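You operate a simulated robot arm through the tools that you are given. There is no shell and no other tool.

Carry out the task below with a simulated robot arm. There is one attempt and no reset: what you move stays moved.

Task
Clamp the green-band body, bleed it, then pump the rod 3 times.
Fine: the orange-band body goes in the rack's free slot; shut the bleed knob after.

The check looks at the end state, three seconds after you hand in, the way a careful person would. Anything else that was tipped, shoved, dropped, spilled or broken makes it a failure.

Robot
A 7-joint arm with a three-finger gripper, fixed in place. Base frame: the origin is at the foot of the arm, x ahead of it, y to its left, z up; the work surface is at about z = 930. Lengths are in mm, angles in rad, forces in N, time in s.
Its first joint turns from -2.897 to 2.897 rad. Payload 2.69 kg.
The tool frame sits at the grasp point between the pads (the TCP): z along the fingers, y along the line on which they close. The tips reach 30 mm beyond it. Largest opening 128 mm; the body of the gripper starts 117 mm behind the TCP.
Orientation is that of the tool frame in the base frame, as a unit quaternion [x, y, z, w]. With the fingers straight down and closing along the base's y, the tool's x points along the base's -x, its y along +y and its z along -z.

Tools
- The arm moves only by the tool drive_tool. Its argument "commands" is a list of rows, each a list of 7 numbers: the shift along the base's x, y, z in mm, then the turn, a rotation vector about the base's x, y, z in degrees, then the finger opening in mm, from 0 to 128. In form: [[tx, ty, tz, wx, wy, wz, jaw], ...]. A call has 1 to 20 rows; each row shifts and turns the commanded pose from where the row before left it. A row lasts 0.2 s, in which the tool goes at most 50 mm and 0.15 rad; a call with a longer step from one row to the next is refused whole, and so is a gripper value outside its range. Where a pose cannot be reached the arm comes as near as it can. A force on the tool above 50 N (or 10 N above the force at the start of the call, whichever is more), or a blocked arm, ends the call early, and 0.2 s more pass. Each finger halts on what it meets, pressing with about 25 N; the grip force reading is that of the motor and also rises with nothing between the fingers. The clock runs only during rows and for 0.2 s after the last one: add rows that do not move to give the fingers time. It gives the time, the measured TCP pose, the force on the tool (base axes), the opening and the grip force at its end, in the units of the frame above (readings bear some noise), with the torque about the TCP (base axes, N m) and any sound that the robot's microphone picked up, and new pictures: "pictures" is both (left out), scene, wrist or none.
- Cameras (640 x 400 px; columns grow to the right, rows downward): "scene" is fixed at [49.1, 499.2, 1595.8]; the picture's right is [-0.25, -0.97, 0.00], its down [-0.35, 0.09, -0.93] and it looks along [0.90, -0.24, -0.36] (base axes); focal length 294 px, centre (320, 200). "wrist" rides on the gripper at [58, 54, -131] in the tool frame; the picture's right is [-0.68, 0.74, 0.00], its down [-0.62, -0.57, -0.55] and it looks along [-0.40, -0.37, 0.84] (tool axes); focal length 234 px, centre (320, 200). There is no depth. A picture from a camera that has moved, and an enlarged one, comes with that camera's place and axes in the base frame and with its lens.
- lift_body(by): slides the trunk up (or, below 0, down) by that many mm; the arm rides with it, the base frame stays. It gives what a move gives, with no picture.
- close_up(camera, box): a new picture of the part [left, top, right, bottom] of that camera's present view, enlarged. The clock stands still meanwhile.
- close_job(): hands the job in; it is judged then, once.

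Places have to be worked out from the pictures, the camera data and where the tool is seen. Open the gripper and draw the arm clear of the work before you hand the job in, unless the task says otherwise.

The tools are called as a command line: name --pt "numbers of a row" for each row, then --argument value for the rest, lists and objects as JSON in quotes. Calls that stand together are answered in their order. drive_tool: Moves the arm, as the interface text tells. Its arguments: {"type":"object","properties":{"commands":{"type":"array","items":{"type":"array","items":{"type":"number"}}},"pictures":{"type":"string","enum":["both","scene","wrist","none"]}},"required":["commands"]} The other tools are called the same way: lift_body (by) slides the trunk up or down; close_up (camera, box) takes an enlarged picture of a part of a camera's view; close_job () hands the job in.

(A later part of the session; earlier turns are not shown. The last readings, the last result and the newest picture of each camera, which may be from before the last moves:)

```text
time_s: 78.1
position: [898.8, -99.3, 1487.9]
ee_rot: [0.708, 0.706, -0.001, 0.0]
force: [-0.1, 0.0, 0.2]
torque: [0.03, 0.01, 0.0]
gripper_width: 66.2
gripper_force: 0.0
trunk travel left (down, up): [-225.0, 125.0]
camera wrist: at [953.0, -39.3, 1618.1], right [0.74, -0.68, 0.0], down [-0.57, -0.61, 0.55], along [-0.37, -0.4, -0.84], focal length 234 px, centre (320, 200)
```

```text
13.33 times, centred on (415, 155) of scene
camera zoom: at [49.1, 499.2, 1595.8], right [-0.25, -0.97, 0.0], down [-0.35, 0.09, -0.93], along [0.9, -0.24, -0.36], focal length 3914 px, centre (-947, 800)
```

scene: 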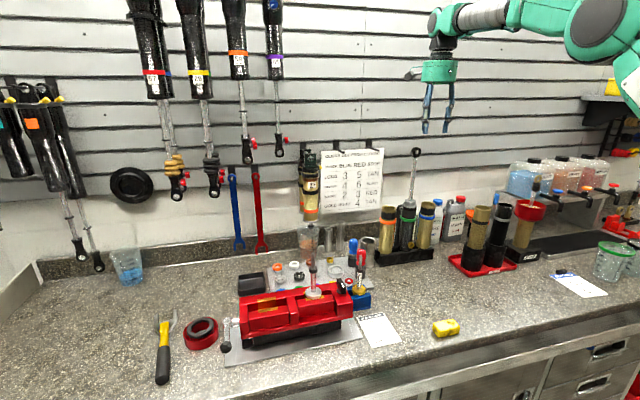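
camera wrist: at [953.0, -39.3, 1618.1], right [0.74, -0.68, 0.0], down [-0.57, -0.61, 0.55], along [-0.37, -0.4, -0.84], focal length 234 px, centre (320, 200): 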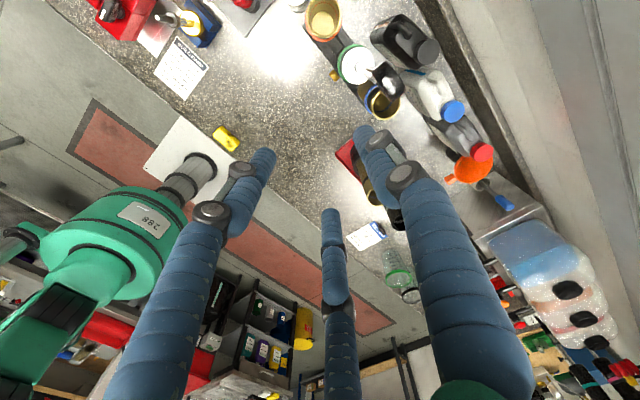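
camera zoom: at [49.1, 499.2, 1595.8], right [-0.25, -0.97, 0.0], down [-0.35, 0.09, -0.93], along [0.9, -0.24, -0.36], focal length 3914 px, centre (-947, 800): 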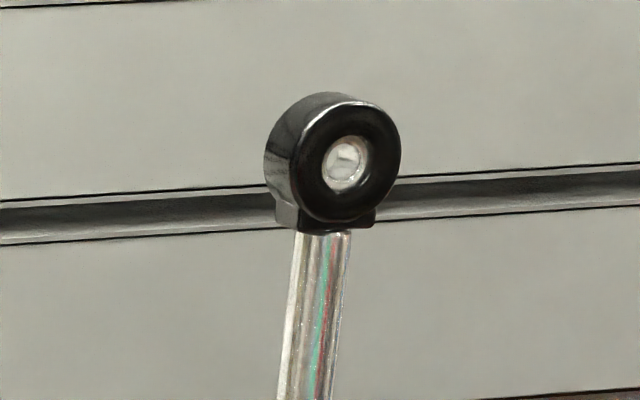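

The rod eye is at about (981, -98, 1378), 16 mm thick along x and 33 mm across y, and the gold knob faces -x at z≈1012. I'll try to reach a point just above the eye with the jaws part open.

drive_tool --pt "20 0 -15 0 0 0 66" --pt "20 0 -15 0 0 0 66" --pt "15 0 -10 0 0 0 66" --pt "15 0 0 0 0 0 66" --pt "12 1 0 0 0 0 66" --pt "0 0 0 0 0 0 66" --pictures "both"

close_up --camera "wrist" --box '[240, 80, 400, 220]'

close_up --camera "scene" --box '[380, 90, 450, 180]'

```text
time_s: 79.5
position: [981.4, -96.2, 1444.7]
ee_rot: [0.708, 0.706, -0.001, -0.001]
force: [-0.4, -0.7, -0.7]
torque: [-0.05, -0.02, -0.01]
gripper_width: 66.0
gripper_force: 0.1
trunk travel left (down, up): [-225.0, 125.0]
camera wrist: at [1035.2, -38.1, 1575.7], right [0.73, -0.68, 0.0], down [-0.57, -0.61, 0.55], along [-0.37, -0.4, -0.84], focal length 234 px, centre (320, 200)
```

scene: 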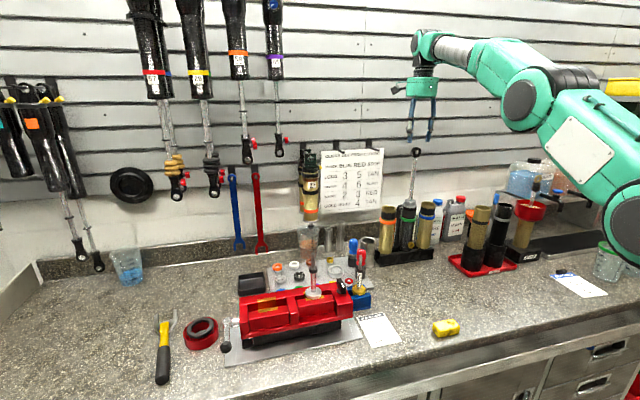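
wrist: 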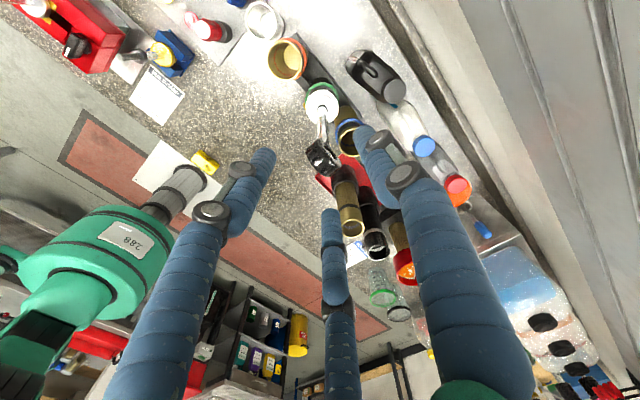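

```text
2.86 times, centred on (320, 150) of wrist
camera zoom: at [1035.2, -38.1, 1575.7], right [0.73, -0.68, 0.0], down [-0.57, -0.61, 0.55], along [-0.37, -0.4, -0.84], focal length 669 px, centre (320, 343)
```

zoom: 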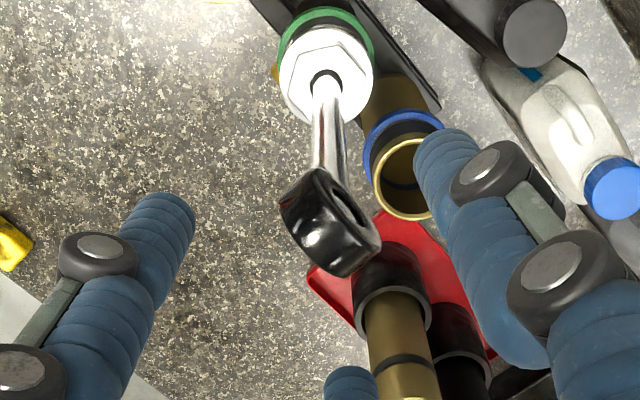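

```text
4.44 times, centred on (415, 135) of scene
camera zoom: at [49.1, 499.2, 1595.8], right [-0.25, -0.97, 0.0], down [-0.35, 0.09, -0.93], along [0.9, -0.24, -0.36], focal length 1305 px, centre (-102, 489)
```

zoom: 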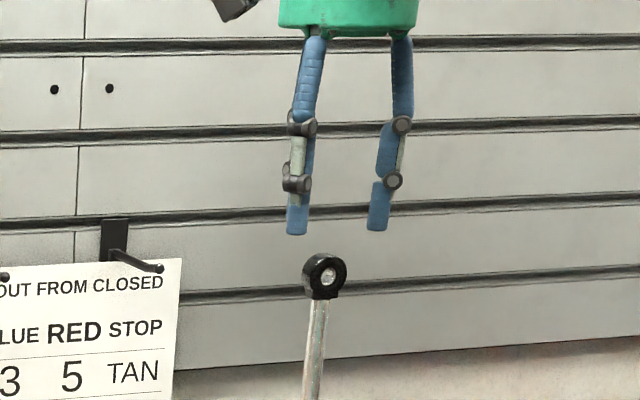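

The eye is almost directly under the tool. I'll correct by (+1, -2) mm, descend to the eye height and close gently.

drive_tool --pt "1 -2 -12 0 0 0 66" --pt "0 0 -15 0 0 0 66" --pt "0 0 -15 0 0 0 66" --pt "0 0 -15 0 0 0 66" --pt "0 0 -10 0 0 0 66" --pt "0 0 0 0 0 0 66" --pictures "none"

close_up --camera "wrist" --box '[240, 110, 400, 250]'

close_up --camera "scene" --box '[380, 100, 450, 190]'

```text
time_s: 80.9
position: [981.7, -98.0, 1378.2]
ee_rot: [0.708, 0.706, 0.0, 0.0]
force: [-0.2, -0.1, -0.3]
torque: [0.03, 0.05, 0.01]
gripper_width: 66.3
gripper_force: 0.0
trunk travel left (down, up): [-225.0, 125.0]
```

```text
2.86 times, centred on (320, 180) of wrist
camera zoom: at [1035.5, -39.9, 1509.2], right [0.74, -0.68, 0.0], down [-0.57, -0.61, 0.55], along [-0.37, -0.4, -0.84], focal length 669 px, centre (320, 257)
```

zoom: 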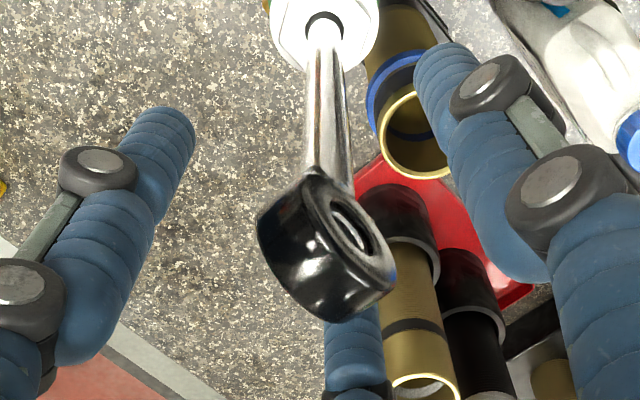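

```text
4.44 times, centred on (415, 145) of scene
camera zoom: at [49.1, 499.2, 1595.8], right [-0.25, -0.97, 0.0], down [-0.35, 0.09, -0.93], along [0.9, -0.24, -0.36], focal length 1305 px, centre (-102, 444)
```

zoom: 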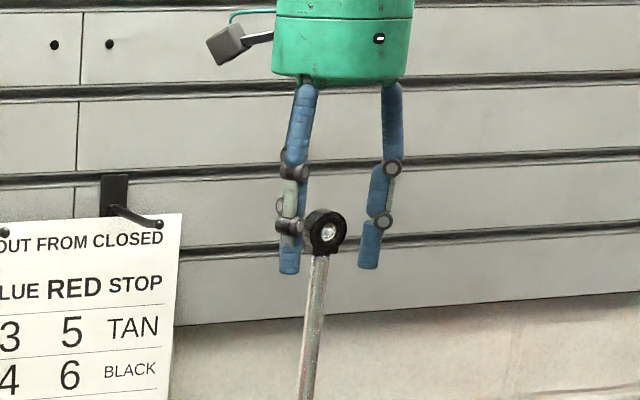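

The eye is centred at the TCP. I'll close the jaws on it.

drive_tool --pt "0 0 0 0 0 0 50" --pt "0 0 0 0 0 0 40" --pt "0 0 0 0 0 0 30" --pt "0 0 0 0 0 0 22" --pt "0 0 0 0 0 0 14" --pt "0 0 0 0 0 0 8" --pt "0 0 0 0 0 0 8" --pt "0 0 0 0 0 0 8" --pictures "none"

close_up --camera "wrist" --box '[240, 110, 400, 250]'

close_up --camera "scene" --box '[370, 100, 450, 280]'

```text
time_s: 82.7
position: [981.2, -97.4, 1378.2]
ee_rot: [0.708, 0.707, 0.0, 0.0]
force: [-0.1, -0.4, 0.7]
torque: [-0.05, -0.44, -0.02]
gripper_width: 24.3
gripper_force: 24.7
trunk travel left (down, up): [-225.0, 125.0]
```

```text
2.86 times, centred on (320, 180) of wrist
camera zoom: at [1035.5, -39.9, 1509.1], right [0.73, -0.68, 0.0], down [-0.57, -0.61, 0.55], along [-0.37, -0.4, -0.84], focal length 669 px, centre (320, 257)
```

zoom: 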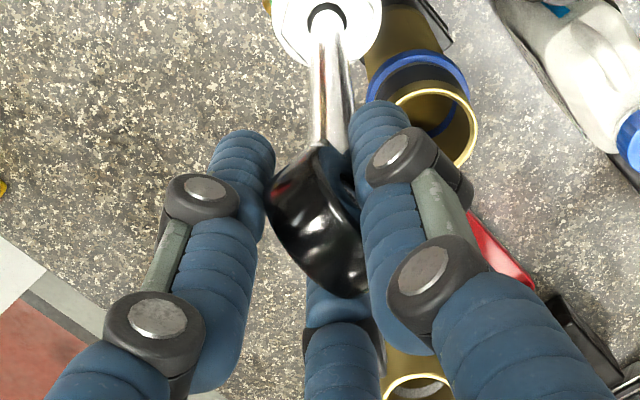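

```text
2.22 times, centred on (410, 190) of scene
camera zoom: at [49.1, 499.2, 1595.8], right [-0.25, -0.97, 0.0], down [-0.35, 0.09, -0.93], along [0.9, -0.24, -0.36], focal length 652 px, centre (120, 222)
```

zoom: 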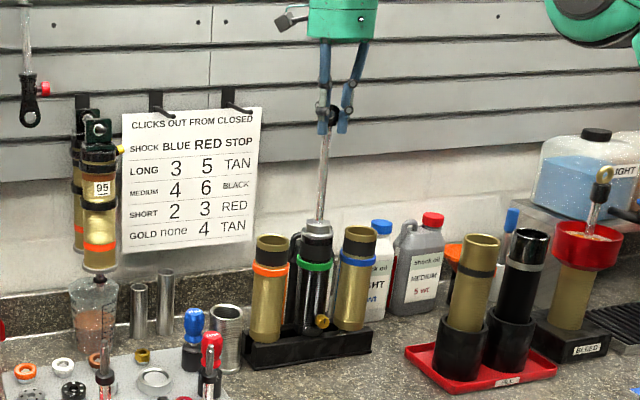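

It's gripped at 24 mm. I'll lift a little and watch whether the rod extends or the body rises with it.

drive_tool --pt "0 0 4 0 0 0 5" --pt "0 0 6 0 0 0 5" --pt "0 0 8 0 0 0 5" --pt "0 0 0 0 0 0 5" --pictures "none"

close_up --camera "scene" --box '[370, 120, 450, 280]'

close_up --camera "scene" --box '[375, 205, 435, 265]'

```text
time_s: 83.7
position: [982.3, -97.5, 1395.8]
ee_rot: [0.708, 0.706, -0.001, -0.002]
force: [0.1, 0.5, -8.4]
torque: [-0.01, -0.05, 0.01]
gripper_width: 24.5
gripper_force: 25.2
trunk travel left (down, up): [-225.0, 125.0]
```

```text
2.50 times, centred on (410, 200) of scene
camera zoom: at [49.1, 499.2, 1595.8], right [-0.25, -0.97, 0.0], down [-0.35, 0.09, -0.93], along [0.9, -0.24, -0.36], focal length 734 px, centre (95, 200)
```

zoom: 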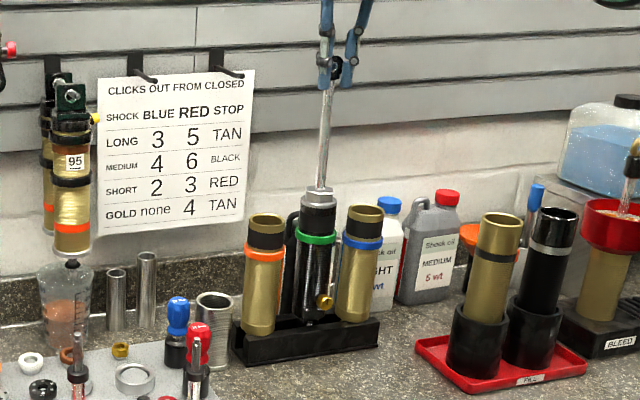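

```text
6.67 times, centred on (405, 235) of scene
camera zoom: at [49.1, 499.2, 1595.8], right [-0.25, -0.97, 0.0], down [-0.35, 0.09, -0.93], along [0.9, -0.24, -0.36], focal length 1957 px, centre (-247, -33)
```

zoom: 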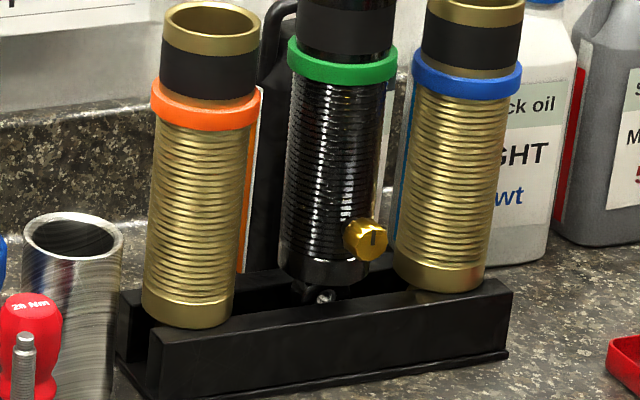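

The whole body rises with the rod (about 0.85 kg) and the grip is holding. I'll keep lifting straight up until its eye clears the rack bars.

drive_tool --pt "0 0 8 0 0 0 5" --pt "0 0 10 0 0 0 5" --pt "0 0 10 0 0 0 5" --pt "0 0 10 0 0 0 5" --pt "0 0 10 0 0 0 5" --pt "0 0 8 0 0 0 5" --pt "0 0 4 0 0 0 5" --pt "0 0 0 0 0 0 5" --pictures "both"

close_up --camera "scene" --box '[370, 100, 450, 280]'

close_up --camera "scene" --box '[375, 205, 435, 265]'

```text
time_s: 85.5
position: [982.4, -98.5, 1456.8]
ee_rot: [0.708, 0.706, -0.001, -0.001]
force: [0.9, 0.5, -8.3]
torque: [-0.01, -0.01, 0.01]
gripper_width: 24.5
gripper_force: 25.1
trunk travel left (down, up): [-225.0, 125.0]
camera wrist: at [1036.6, -40.4, 1587.4], right [0.73, -0.68, 0.0], down [-0.57, -0.61, 0.55], along [-0.37, -0.4, -0.84], focal length 234 px, centre (320, 200)
```

scene: 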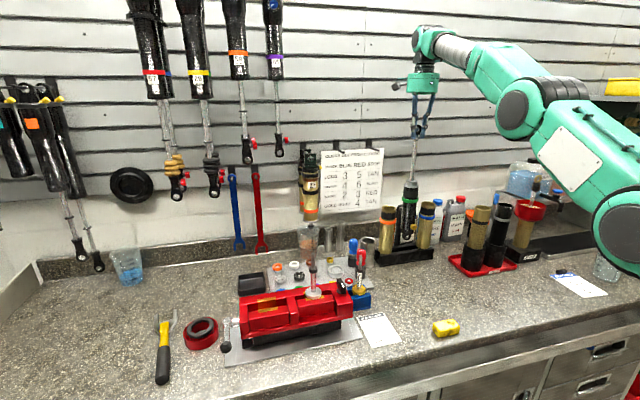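
wrist: 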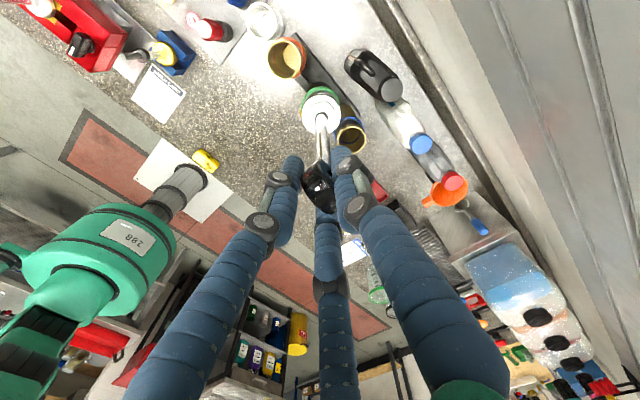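

```text
2.22 times, centred on (410, 190) of scene
camera zoom: at [49.1, 499.2, 1595.8], right [-0.25, -0.97, 0.0], down [-0.35, 0.09, -0.93], along [0.9, -0.24, -0.36], focal length 652 px, centre (120, 222)
```

zoom: 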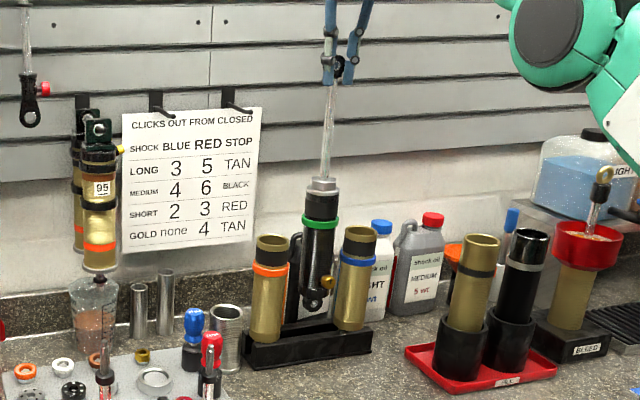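

```text
6.67 times, centred on (405, 235) of scene
camera zoom: at [49.1, 499.2, 1595.8], right [-0.25, -0.97, 0.0], down [-0.35, 0.09, -0.93], along [0.9, -0.24, -0.36], focal length 1957 px, centre (-247, -33)
```

zoom: 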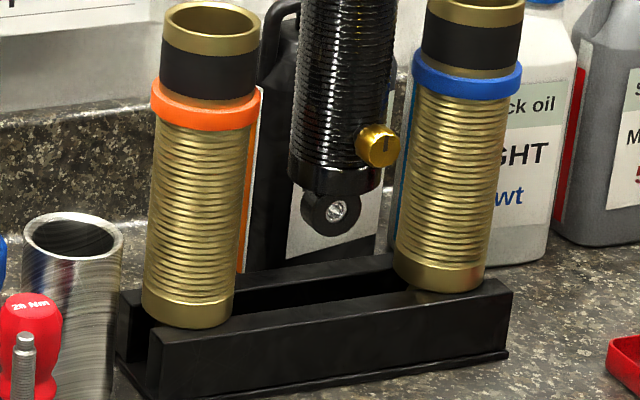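

The green body's eye is clear of the rack and it hangs straight. I'll draw it back slowly toward x≈620, away from the neighbours.

drive_tool --pt "-6 0 0 0 0 0 5" --pt "-12 0 0 0 0 0 5" --pt "-18 0 2 0 0 0 5" --pt "-20 0 3 0 0 0 5" --pt "-22 0 4 0 0 0 5" --pt "-22 0 4 0 0 0 5" --pt "-22 0 4 0 0 0 5" --pt "-22 0 4 0 0 0 5" --pt "-22 0 4 0 0 0 5" --pt "-22 0 4 0 0 0 5" --pt "-22 0 4 0 0 0 5" --pt "-22 0 4 0 0 0 5" --pt "-22 0 4 0 0 0 5" --pt "-22 0 4 0 0 0 5" --pt "-22 0 0 0 0 0 5" --pt "-22 0 0 0 0 0 5" --pt "-20 0 0 0 0 0 5" --pt "-14 0 0 0 0 0 5" --pt "-8 0 0 0 0 0 5" --pt "0 0 0 0 0 0 5" --pictures "both"

close_up --camera "scene" --box '[370, 60, 520, 280]'

```text
time_s: 89.7
position: [618.0, -98.8, 1502.6]
ee_rot: [0.708, 0.707, -0.001, 0.0]
force: [0.1, -0.8, -7.6]
torque: [0.01, -0.02, -0.01]
gripper_width: 24.4
gripper_force: 25.4
trunk travel left (down, up): [-225.0, 125.0]
camera wrist: at [672.9, -39.4, 1633.6], right [0.74, -0.68, 0.0], down [-0.57, -0.61, 0.55], along [-0.37, -0.4, -0.84], focal length 234 px, centre (320, 200)
```

scene: 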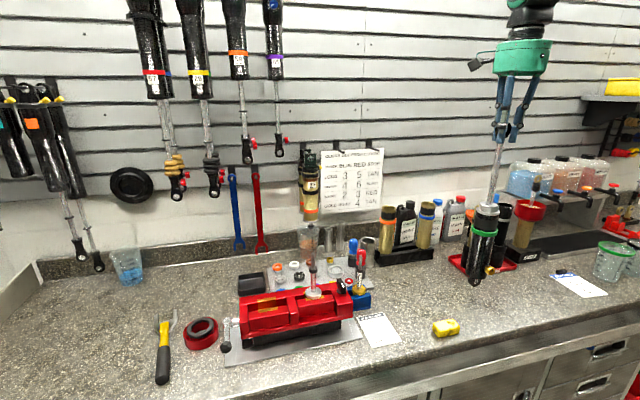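
wrist: 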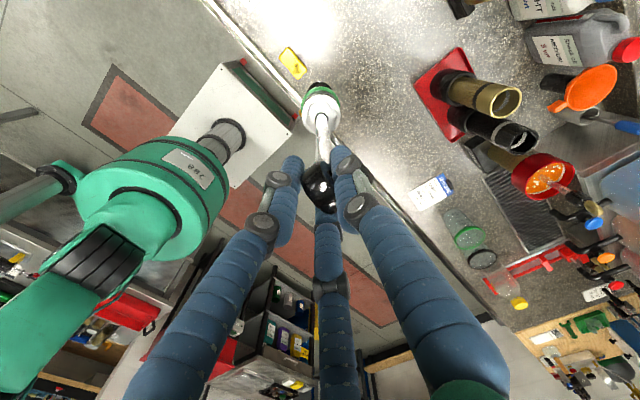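

```text
1.82 times, centred on (445, 170) of scene
camera zoom: at [49.1, 499.2, 1595.8], right [-0.25, -0.97, 0.0], down [-0.35, 0.09, -0.93], along [0.9, -0.24, -0.36], focal length 534 px, centre (93, 254)
```

zoom: 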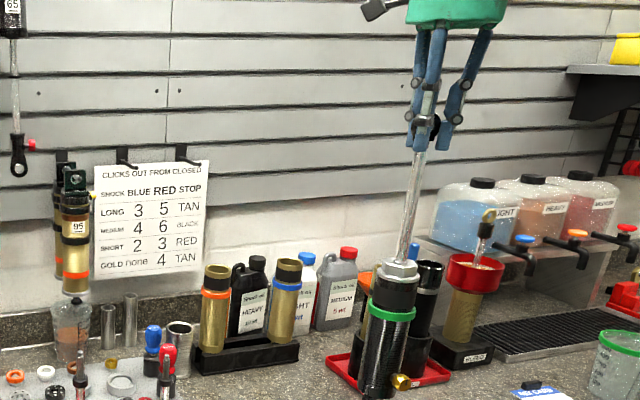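

It hangs steady. I'll carry it in +y along x≈618, in front of everything.

drive_tool --pt "0 6 0 0 0 0 5" --pt "0 12 0 0 0 0 5" --pt "0 18 0 0 0 0 5" --pt "0 22 0 0 0 0 5" --pt "0 25 0 0 0 0 5" --pt "0 25 0 0 0 0 5" --pt "0 25 0 0 0 0 5" --pt "0 25 0 0 0 0 5" --pt "0 25 0 0 0 0 5" --pt "0 25 0 0 0 0 5" --pt "0 25 0 0 0 0 5" --pt "0 25 0 0 0 0 5" --pt "0 25 0 0 0 0 5" --pt "0 25 0 0 0 0 5" --pt "0 25 0 0 0 0 5" --pt "0 22 0 0 0 0 5" --pt "0 16 0 0 0 0 5" --pt "0 10 0 0 0 0 5" --pt "0 0 0 0 0 0 5" --pictures "scene"

```text
time_s: 93.7
position: [619.9, 281.9, 1502.7]
ee_rot: [0.708, 0.706, -0.001, 0.0]
force: [0.3, 0.5, -7.6]
torque: [0.06, -0.01, -0.02]
gripper_width: 24.4
gripper_force: 25.2
trunk travel left (down, up): [-225.0, 125.0]
```

scene: 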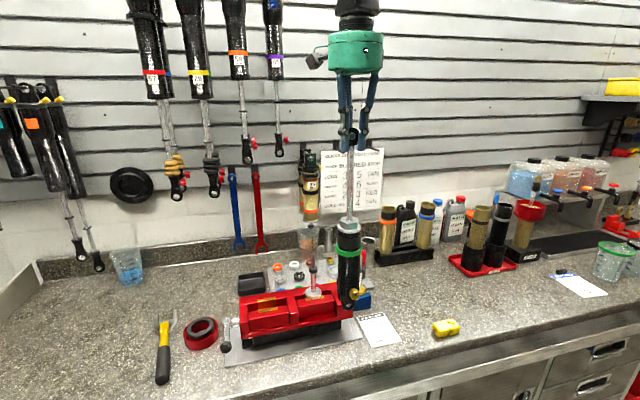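

Still steady. I'll continue to y≈474, rising a little for more clearance over the frame.

drive_tool --pt "-3 6 3 0 0 0 5" --pt "-3 12 3 0 0 0 5" --pt "0 18 3 0 0 0 5" --pt "0 22 3 0 0 0 5" --pt "0 24 3 0 0 0 5" --pt "0 24 0 0 0 0 5" --pt "0 24 0 0 0 0 5" --pt "0 22 0 0 0 0 5" --pt "0 18 0 0 0 0 5" --pt "0 14 0 0 0 0 5" --pt "0 8 0 0 0 0 5" --pt "0 0 0 0 0 0 5" --pictures "both"

close_up --camera "scene" --box '[200, 70, 380, 340]'

```text
time_s: 96.3
position: [613.6, 474.0, 1515.4]
ee_rot: [0.708, 0.706, -0.001, -0.001]
force: [0.0, 0.2, -8.2]
torque: [0.05, -0.05, -0.04]
gripper_width: 24.6
gripper_force: 25.1
trunk travel left (down, up): [-225.0, 125.0]
camera wrist: at [668.0, 531.7, 1646.2], right [0.73, -0.68, 0.0], down [-0.57, -0.61, 0.55], along [-0.37, -0.4, -0.84], focal length 234 px, centre (320, 200)
```

scene: 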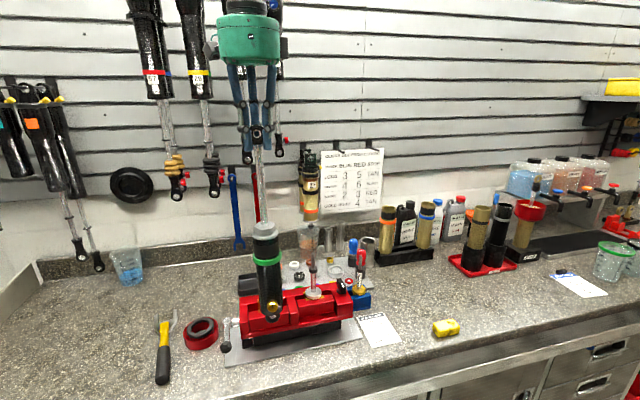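
wrist: 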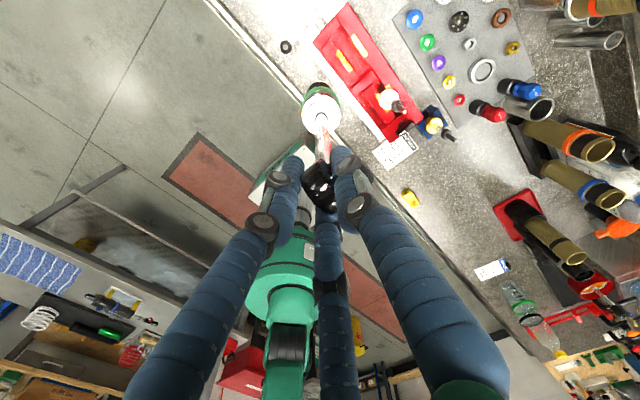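

```text
1.48 times, centred on (290, 205) of scene
camera zoom: at [49.1, 499.2, 1595.8], right [-0.25, -0.97, 0.0], down [-0.35, 0.09, -0.93], along [0.9, -0.24, -0.36], focal length 435 px, centre (364, 193)
```

zoom: 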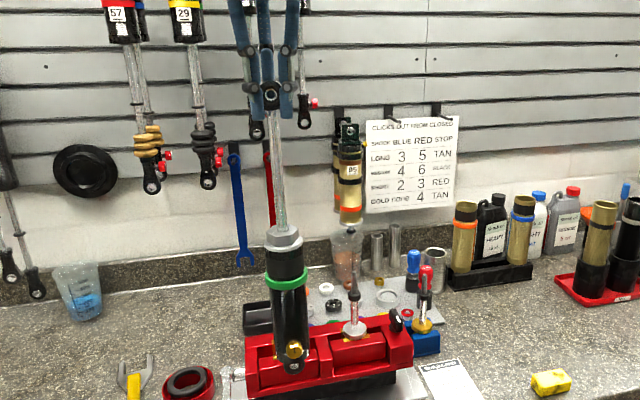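

Now the wrist camera sees the open soft jaws, so I'll zoom in to get their exact position.

close_up --camera "wrist" --box '[270, 0, 430, 140]'

close_up --camera "scene" --box '[230, 260, 310, 330]'

```text
2.86 times, centred on (350, 70) of wrist
camera zoom: at [668.0, 531.7, 1646.2], right [0.73, -0.68, 0.0], down [-0.57, -0.61, 0.55], along [-0.37, -0.4, -0.84], focal length 669 px, centre (234, 571)
```

zoom: 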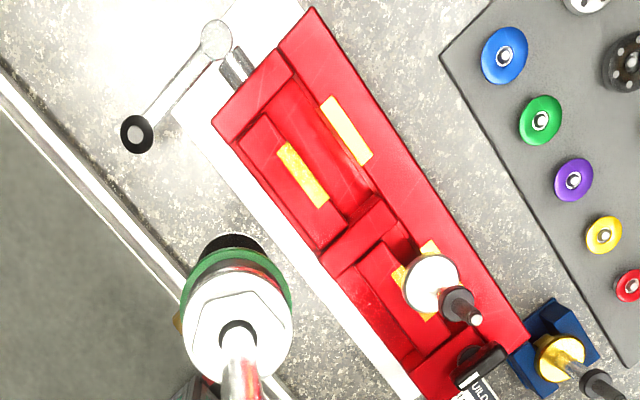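

```text
5.71 times, centred on (270, 295) of scene
camera zoom: at [49.1, 499.2, 1595.8], right [-0.25, -0.97, 0.0], down [-0.35, 0.09, -0.93], along [0.9, -0.24, -0.36], focal length 1677 px, centre (606, -343)
```

zoom: 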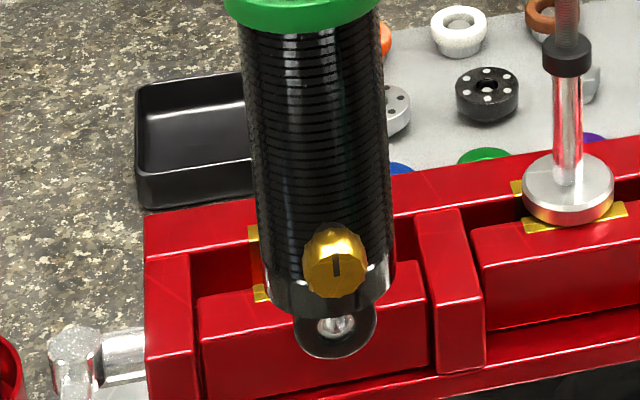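

The open gap spans about x≈697–727 at y≈477. I'll bring the body over it at x≈709, still high, then check before lowering.

drive_tool --pt "8 0 0 0 0 0 5" --pt "14 0 0 0 0 0 5" --pt "18 0 0 0 0 0 5" --pt "18 0 0 0 0 0 5" --pt "16 1 0 0 0 0 5" --pt "12 1 0 0 0 0 5" --pt "9 0 0 0 0 0 5" --pt "0 0 -8 0 0 0 5" --pt "0 0 -8 0 0 0 5" --pt "0 0 0 0 0 0 5" --pictures "both"

close_up --camera "scene" --box '[235, 255, 305, 315]'

close_up --camera "wrist" --box '[250, 40, 410, 180]'

```text
time_s: 98.5
position: [709.4, 477.1, 1499.0]
ee_rot: [0.708, 0.706, -0.001, 0.0]
force: [0.3, 0.1, -8.8]
torque: [0.0, -0.03, 0.0]
gripper_width: 24.5
gripper_force: 25.2
trunk travel left (down, up): [-225.0, 125.0]
camera wrist: at [763.4, 535.9, 1629.7], right [0.74, -0.68, 0.0], down [-0.57, -0.61, 0.55], along [-0.37, -0.4, -0.84], focal length 234 px, centre (320, 200)
```

scene: 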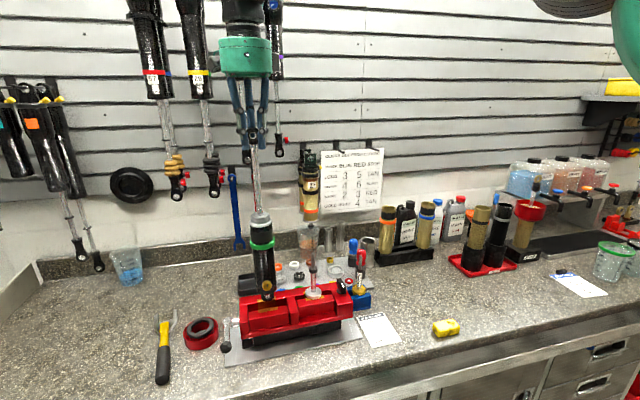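
wrist: 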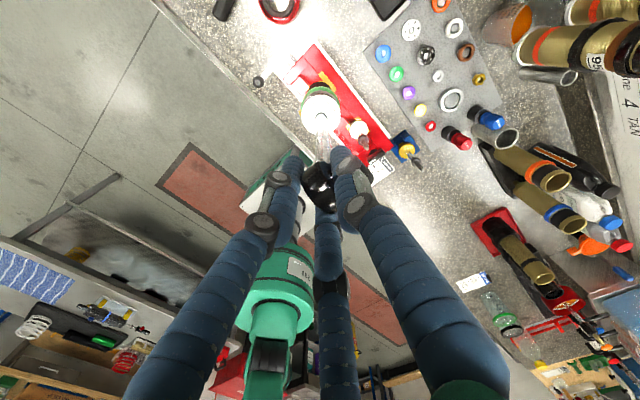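

```text
6.67 times, centred on (270, 285) of scene
camera zoom: at [49.1, 499.2, 1595.8], right [-0.25, -0.97, 0.0], down [-0.35, 0.09, -0.93], along [0.9, -0.24, -0.36], focal length 1957 px, centre (653, -367)
```

zoom: 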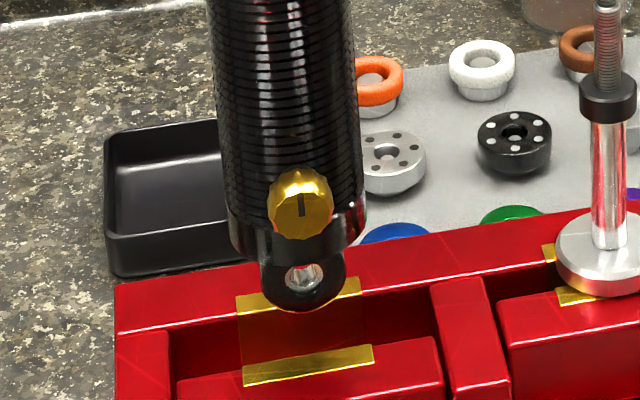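

```text
2.86 times, centred on (330, 110) of wrist
camera zoom: at [763.4, 535.9, 1629.7], right [0.74, -0.68, 0.0], down [-0.57, -0.61, 0.55], along [-0.37, -0.4, -0.84], focal length 669 px, centre (291, 457)
```

zoom: 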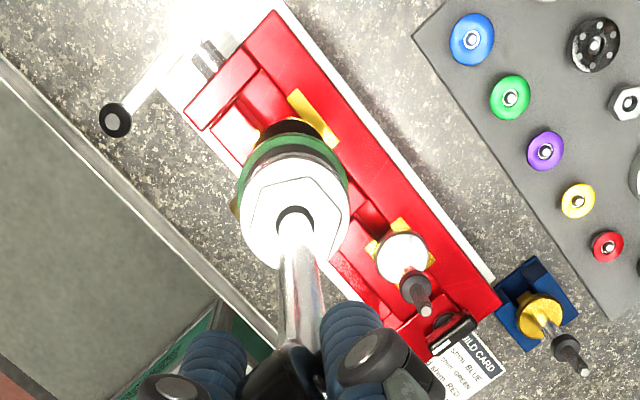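

The eye is nearly centred on the gap, so I'll shift +2.5 mm in x and lower slowly.

drive_tool --pt "2.5 0 -4 0 0 0 5" --pt "0 0 -8 0 0 0 5" --pt "0 0 -8 0 0 0 5" --pt "0 0 -8 0 0 0 5" --pt "0 0 -8 0 0 0 5" --pt "0 0 0 0 0 0 5" --pictures "none"

close_up --camera "scene" --box '[235, 255, 305, 315]'

```text
time_s: 99.9
position: [710.9, 476.4, 1463.5]
ee_rot: [0.707, 0.707, -0.001, -0.001]
force: [0.5, 0.1, -7.9]
torque: [0.0, -0.03, -0.01]
gripper_width: 24.5
gripper_force: 24.7
trunk travel left (down, up): [-225.0, 125.0]
```

```text
6.67 times, centred on (270, 285) of scene
camera zoom: at [49.1, 499.2, 1595.8], right [-0.25, -0.97, 0.0], down [-0.35, 0.09, -0.93], along [0.9, -0.24, -0.36], focal length 1957 px, centre (653, -367)
```

zoom: 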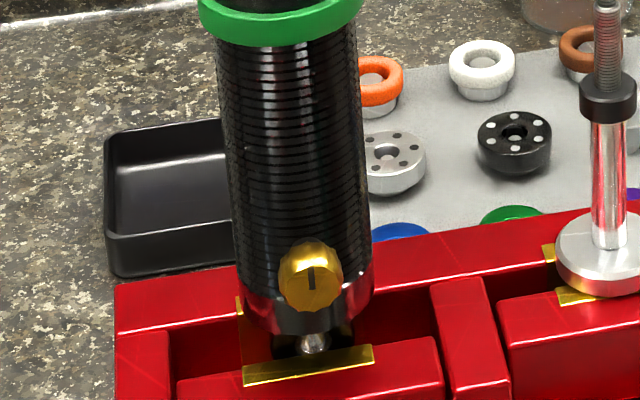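

The eye is going down between the jaws without contact. I'll lower the rest gently until the collar seats.

drive_tool --pt "0 0 -5 0 0 0 5" --pt "0 0 -4 0 0 0 5" --pt "0 0 -3 0 0 0 5" --pt "0 0 -2 0 0 0 5" --pt "0 0 0 0 0 0 5" --pictures "none"

close_up --camera "scene" --box '[235, 265, 305, 325]'

```text
time_s: 101.1
position: [710.9, 478.0, 1451.9]
ee_rot: [0.708, 0.706, -0.001, -0.001]
force: [0.7, -0.3, -8.7]
torque: [-0.02, -0.02, 0.0]
gripper_width: 24.5
gripper_force: 25.3
trunk travel left (down, up): [-225.0, 125.0]
```

```text
6.67 times, centred on (270, 295) of scene
camera zoom: at [49.1, 499.2, 1595.8], right [-0.25, -0.97, 0.0], down [-0.35, 0.09, -0.93], along [0.9, -0.24, -0.36], focal length 1957 px, centre (653, -433)
```

zoom: 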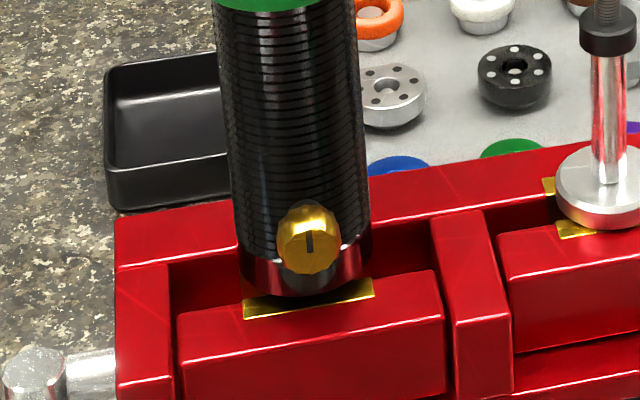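

drive_tool --pt "0 0 -2 0 0 0 5" --pt "0 0 -2 0 0 0 5" --pt "0 0 -2 0 0 0 5" --pt "0 0 0 0 0 0 5" --pictures "none"

close_up --camera "scene" --box '[235, 265, 305, 325]'

```text
time_s: 102.1
position: [710.7, 477.0, 1445.7]
ee_rot: [0.708, 0.707, 0.001, -0.001]
force: [-0.9, -1.5, 6.7]
torque: [-0.55, -0.07, -0.02]
gripper_width: 24.5
gripper_force: 24.4
trunk travel left (down, up): [-225.0, 125.0]
```

```text
6.67 times, centred on (270, 295) of scene
camera zoom: at [49.1, 499.2, 1595.8], right [-0.25, -0.97, 0.0], down [-0.35, 0.09, -0.93], along [0.9, -0.24, -0.36], focal length 1957 px, centre (653, -433)
```

zoom: 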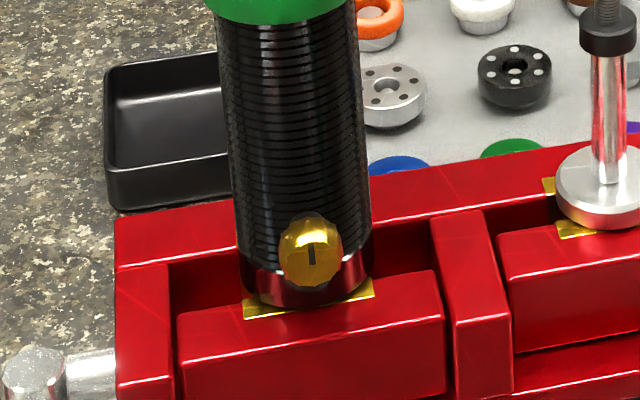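

It's seated, with the load reversed. I'll ease off 1 mm and open slowly, checking that it stands on its own.

drive_tool --pt "0 0 1 0 0 0 15" --pt "0 0 0 0 0 0 25" --pt "0 0 0 0 0 0 28" --pt "0 0 0 0 0 0 34" --pt "0 0 0 0 0 0 42" --pt "0 0 0 0 0 0 54" --pt "0 0 0 0 0 0 66" --pt "0 0 0 0 0 0 66" --pictures "none"

close_up --camera "scene" --box '[205, 90, 325, 320]'

close_up --camera "wrist" --box '[240, 80, 400, 220]'

```text
time_s: 103.9
position: [710.7, 478.5, 1445.1]
ee_rot: [0.708, 0.707, 0.0, 0.0]
force: [-0.2, 0.0, -0.1]
torque: [0.0, -0.01, -0.02]
gripper_width: 66.3
gripper_force: 0.0
trunk travel left (down, up): [-225.0, 125.0]
```

```text
1.74 times, centred on (265, 205) of scene
camera zoom: at [49.1, 499.2, 1595.8], right [-0.25, -0.97, 0.0], down [-0.35, 0.09, -0.93], along [0.9, -0.24, -0.36], focal length 510 px, centre (416, 191)
```

zoom: 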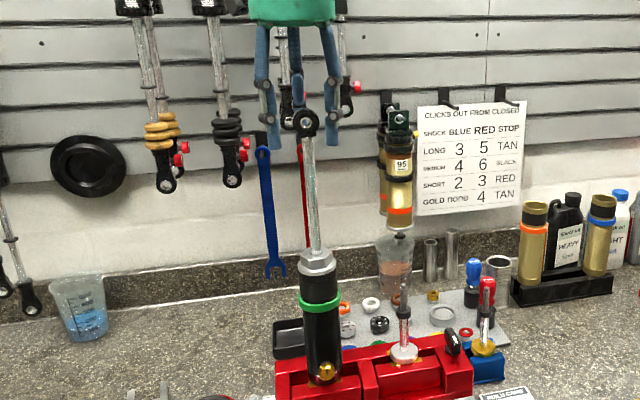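

```text
2.86 times, centred on (320, 150) of wrist
camera zoom: at [765.0, 536.1, 1575.8], right [0.74, -0.68, 0.0], down [-0.57, -0.61, 0.55], along [-0.37, -0.4, -0.84], focal length 669 px, centre (320, 343)
```

zoom: 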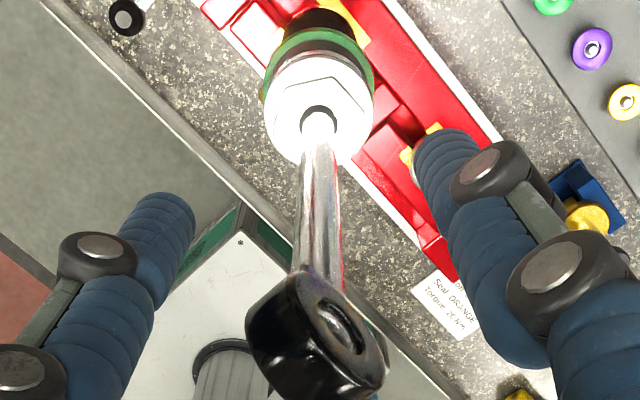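

The green body stands upright by itself in the open jaws. I'll rise off the eye and go with closed fingers to the -y side of the lever, to swing it shut.

drive_tool --pt "0 0 15 0 0 0 66" --pt "0 0 25 0 0 0 66" --pt "0 0 35 0 0 0 66" --pt "-20 10 5 0 0 0 66" --pt "-30 20 0 0 0 0 40" --pt "-30 25 0 0 0 0 10" --pt "-5 7 -20 0 0 0 0" --pt "0 0 -45 0 0 0 0" --pt "0 0 -45 0 0 0 0" --pt "0 0 -45 0 0 0 0" --pt "0 0 -45 0 0 0 0" --pt "0 0 -45 0 0 0 0" --pt "0 0 -45 0 0 0 0" --pt "0 0 -45 0 0 0 0" --pt "0 0 0 0 0 0 0" --pictures "both"

close_up --camera "scene" --box '[190, 200, 330, 360]'

```text
time_s: 107.1
position: [622.6, 539.8, 1189.6]
ee_rot: [0.707, 0.707, -0.001, -0.001]
force: [0.8, 0.0, -0.1]
torque: [-0.03, 0.02, 0.0]
gripper_width: 2.0
gripper_force: 24.9
trunk travel left (down, up): [-225.0, 125.0]
camera wrist: at [677.2, 599.1, 1319.5], right [0.74, -0.68, 0.0], down [-0.57, -0.61, 0.55], along [-0.37, -0.4, -0.84], focal length 234 px, centre (320, 200)
```

scene: 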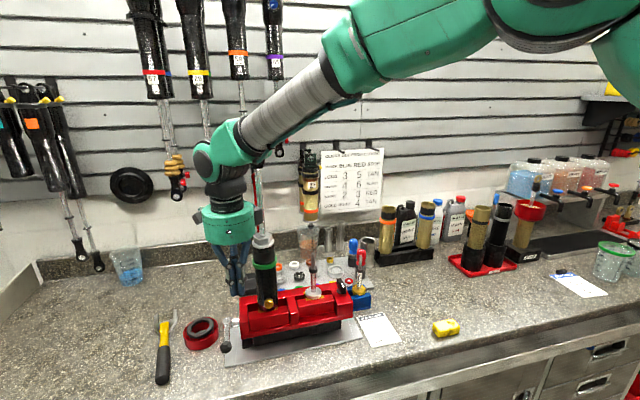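
wrist: 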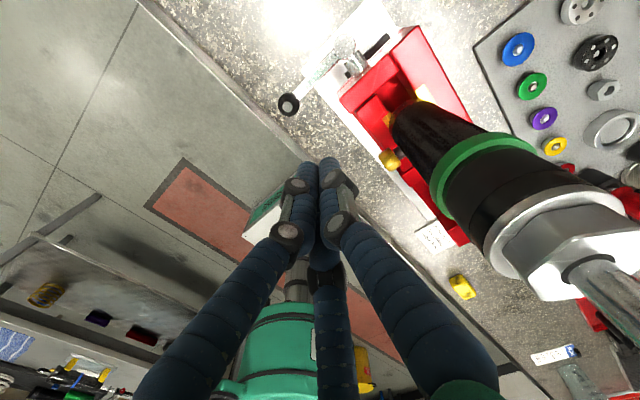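

```text
2.50 times, centred on (260, 280) of scene
camera zoom: at [49.1, 499.2, 1595.8], right [-0.25, -0.97, 0.0], down [-0.35, 0.09, -0.93], along [0.9, -0.24, -0.36], focal length 734 px, centre (470, 0)
```

zoom: 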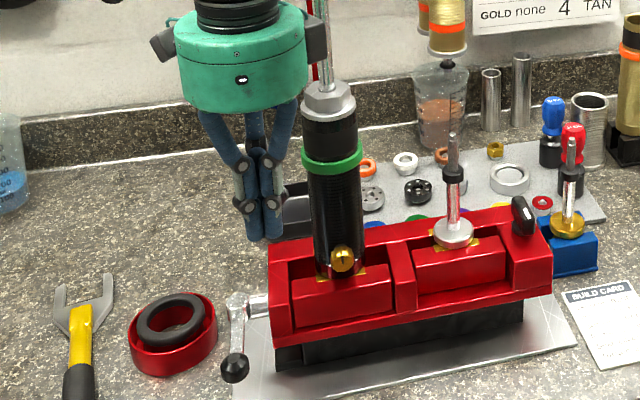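

The lever's ball is at about (609, 583) and the frame's front-left corner is at (668, 550), so my fingers at (623, 540) have clear room. I'll lower beside the lever and start sweeping it back along its arc.

drive_tool --pt "0 0 -40 0 0 0 0" --pt "0 0 -40 0 0 0 0" --pt "0 0 -40 0 0 0 0" --pt "0 0 -37 0 0 0 0" --pt "1 8 0 0 0 0 0" --pt "1 8 0 0 0 0 0" --pt "1 8 0 0 0 0 0" --pt "0 8 0 0 0 0 0" --pt "0 8 0 0 0 0 0" --pt "0 8 0 0 0 0 0" --pt "0 8 0 0 0 0 0" --pictures "both"

close_up --camera "scene" --box '[190, 240, 310, 360]'

```text
time_s: 109.5
position: [628.6, 594.0, 1035.0]
ee_rot: [0.708, 0.706, -0.001, 0.0]
force: [0.3, 0.0, 0.3]
torque: [0.0, -0.02, 0.0]
gripper_width: 2.6
gripper_force: 25.2
trunk travel left (down, up): [-225.0, 125.0]
camera wrist: at [683.3, 652.6, 1164.5], right [0.73, -0.68, 0.0], down [-0.57, -0.61, 0.55], along [-0.37, -0.4, -0.84], focal length 234 px, centre (320, 200)
```

scene: 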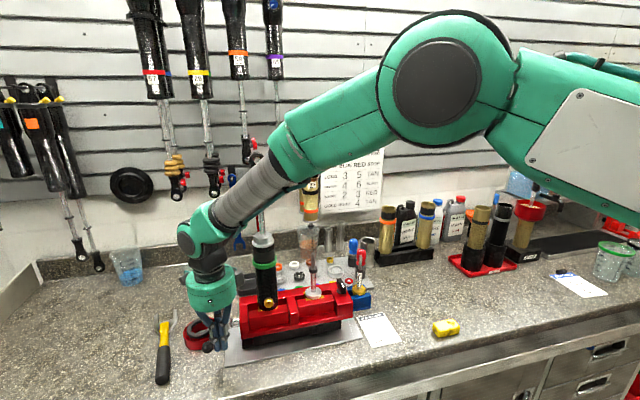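
wrist: 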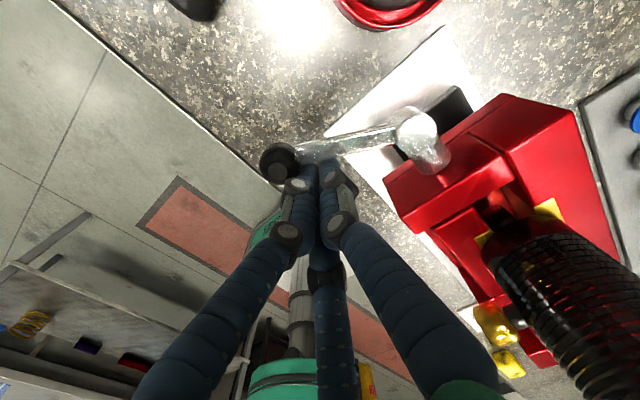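

```text
3.33 times, centred on (250, 300) of scene
camera zoom: at [49.1, 499.2, 1595.8], right [-0.25, -0.97, 0.0], down [-0.35, 0.09, -0.93], along [0.9, -0.24, -0.36], focal length 978 px, centre (553, -133)
```

zoom: 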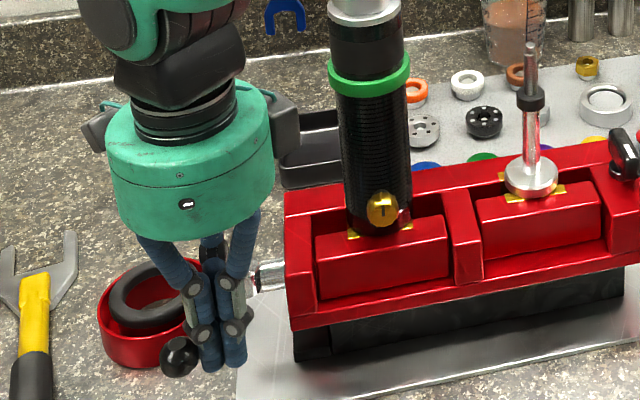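

The lever follows with little force. I'll continue along the arc toward the clamped position.

drive_tool --pt "1.7 8.3 0 0 0 0 0" --pt "1.7 8.3 0 0 0 0 0" --pt "1.7 8.3 0 0 0 0 0" --pt "5.7 7.3 0 0 0 0 0" --pt "5.8 7.3 0 0 0 0 0" --pt "7.5 5.7 0 0 0 0 0" --pt "7.5 5.7 0 0 0 0 0" --pt "5.8 2.3 0 0 0 0 0" --pt "5.8 2.3 0 0 0 0 0" --pictures "scene"

close_up --camera "scene" --box '[190, 240, 310, 360]'

```text
time_s: 111.5
position: [671.7, 651.4, 1032.8]
ee_rot: [0.708, 0.706, -0.002, -0.001]
force: [-8.0, -1.9, 0.9]
torque: [-0.04, 0.06, -0.09]
gripper_width: 2.4
gripper_force: 25.8
trunk travel left (down, up): [-225.0, 125.0]
```

scene: 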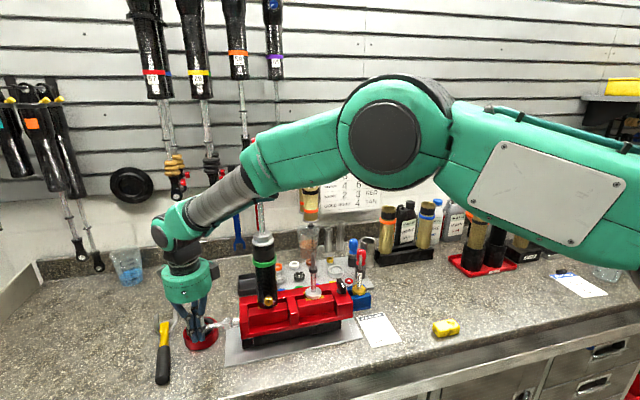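

```text
3.33 times, centred on (250, 300) of scene
camera zoom: at [49.1, 499.2, 1595.8], right [-0.25, -0.97, 0.0], down [-0.35, 0.09, -0.93], along [0.9, -0.24, -0.36], focal length 978 px, centre (553, -133)
```

zoom: 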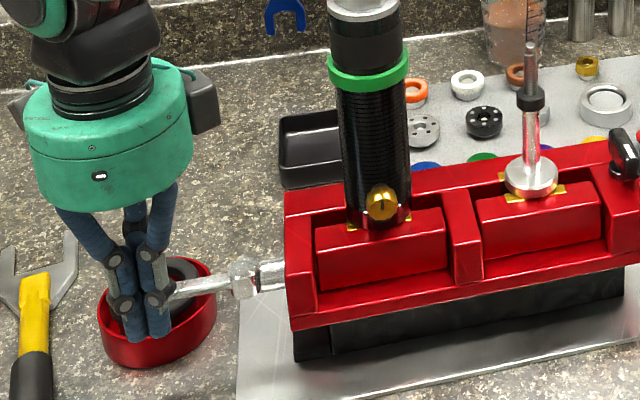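

The lever is back near its original clamped position with force building. I'll push on +x until it firmly stops.

drive_tool --pt "4 0 0 0 0 0 0" --pt "4 0 0 0 0 0 0" --pt "4 0 0 0 0 0 0" --pt "4 0 0 0 0 0 0" --pictures "none"

close_up --camera "scene" --box '[190, 240, 310, 360]'

close_up --camera "scene" --box '[240, 275, 300, 325]'

```text
time_s: 112.1
position: [670.6, 652.0, 1031.3]
ee_rot: [0.707, 0.707, -0.006, -0.002]
force: [-16.5, 2.5, 0.7]
torque: [0.13, 0.15, 0.04]
gripper_width: 2.1
gripper_force: 25.3
trunk travel left (down, up): [-225.0, 125.0]
stopped in row 2: the force on the tool passed its limit at 55 N (the readings are from after the stop); the commanded pose is now the measured one
```

```text
3.33 times, centred on (250, 300) of scene
camera zoom: at [49.1, 499.2, 1595.8], right [-0.25, -0.97, 0.0], down [-0.35, 0.09, -0.93], along [0.9, -0.24, -0.36], focal length 978 px, centre (553, -133)
```

zoom: 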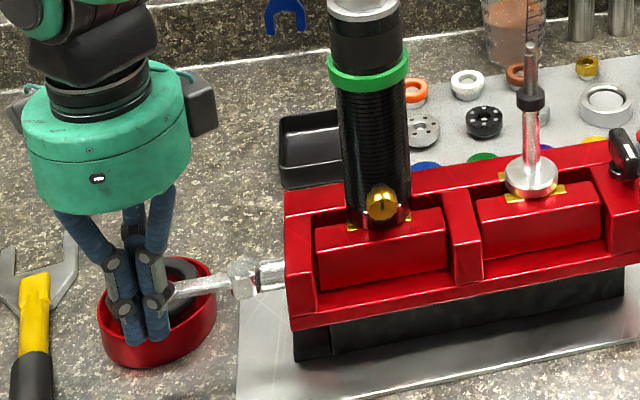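

```text
8.00 times, centred on (270, 300) of scene
camera zoom: at [49.1, 499.2, 1595.8], right [-0.25, -0.97, 0.0], down [-0.35, 0.09, -0.93], along [0.9, -0.24, -0.36], focal length 2348 px, centre (720, -600)
```

zoom: 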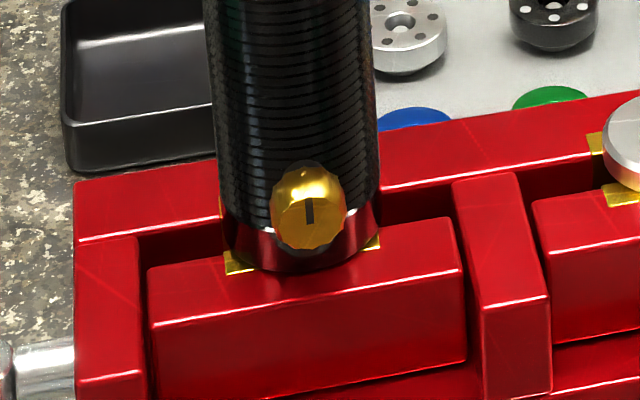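

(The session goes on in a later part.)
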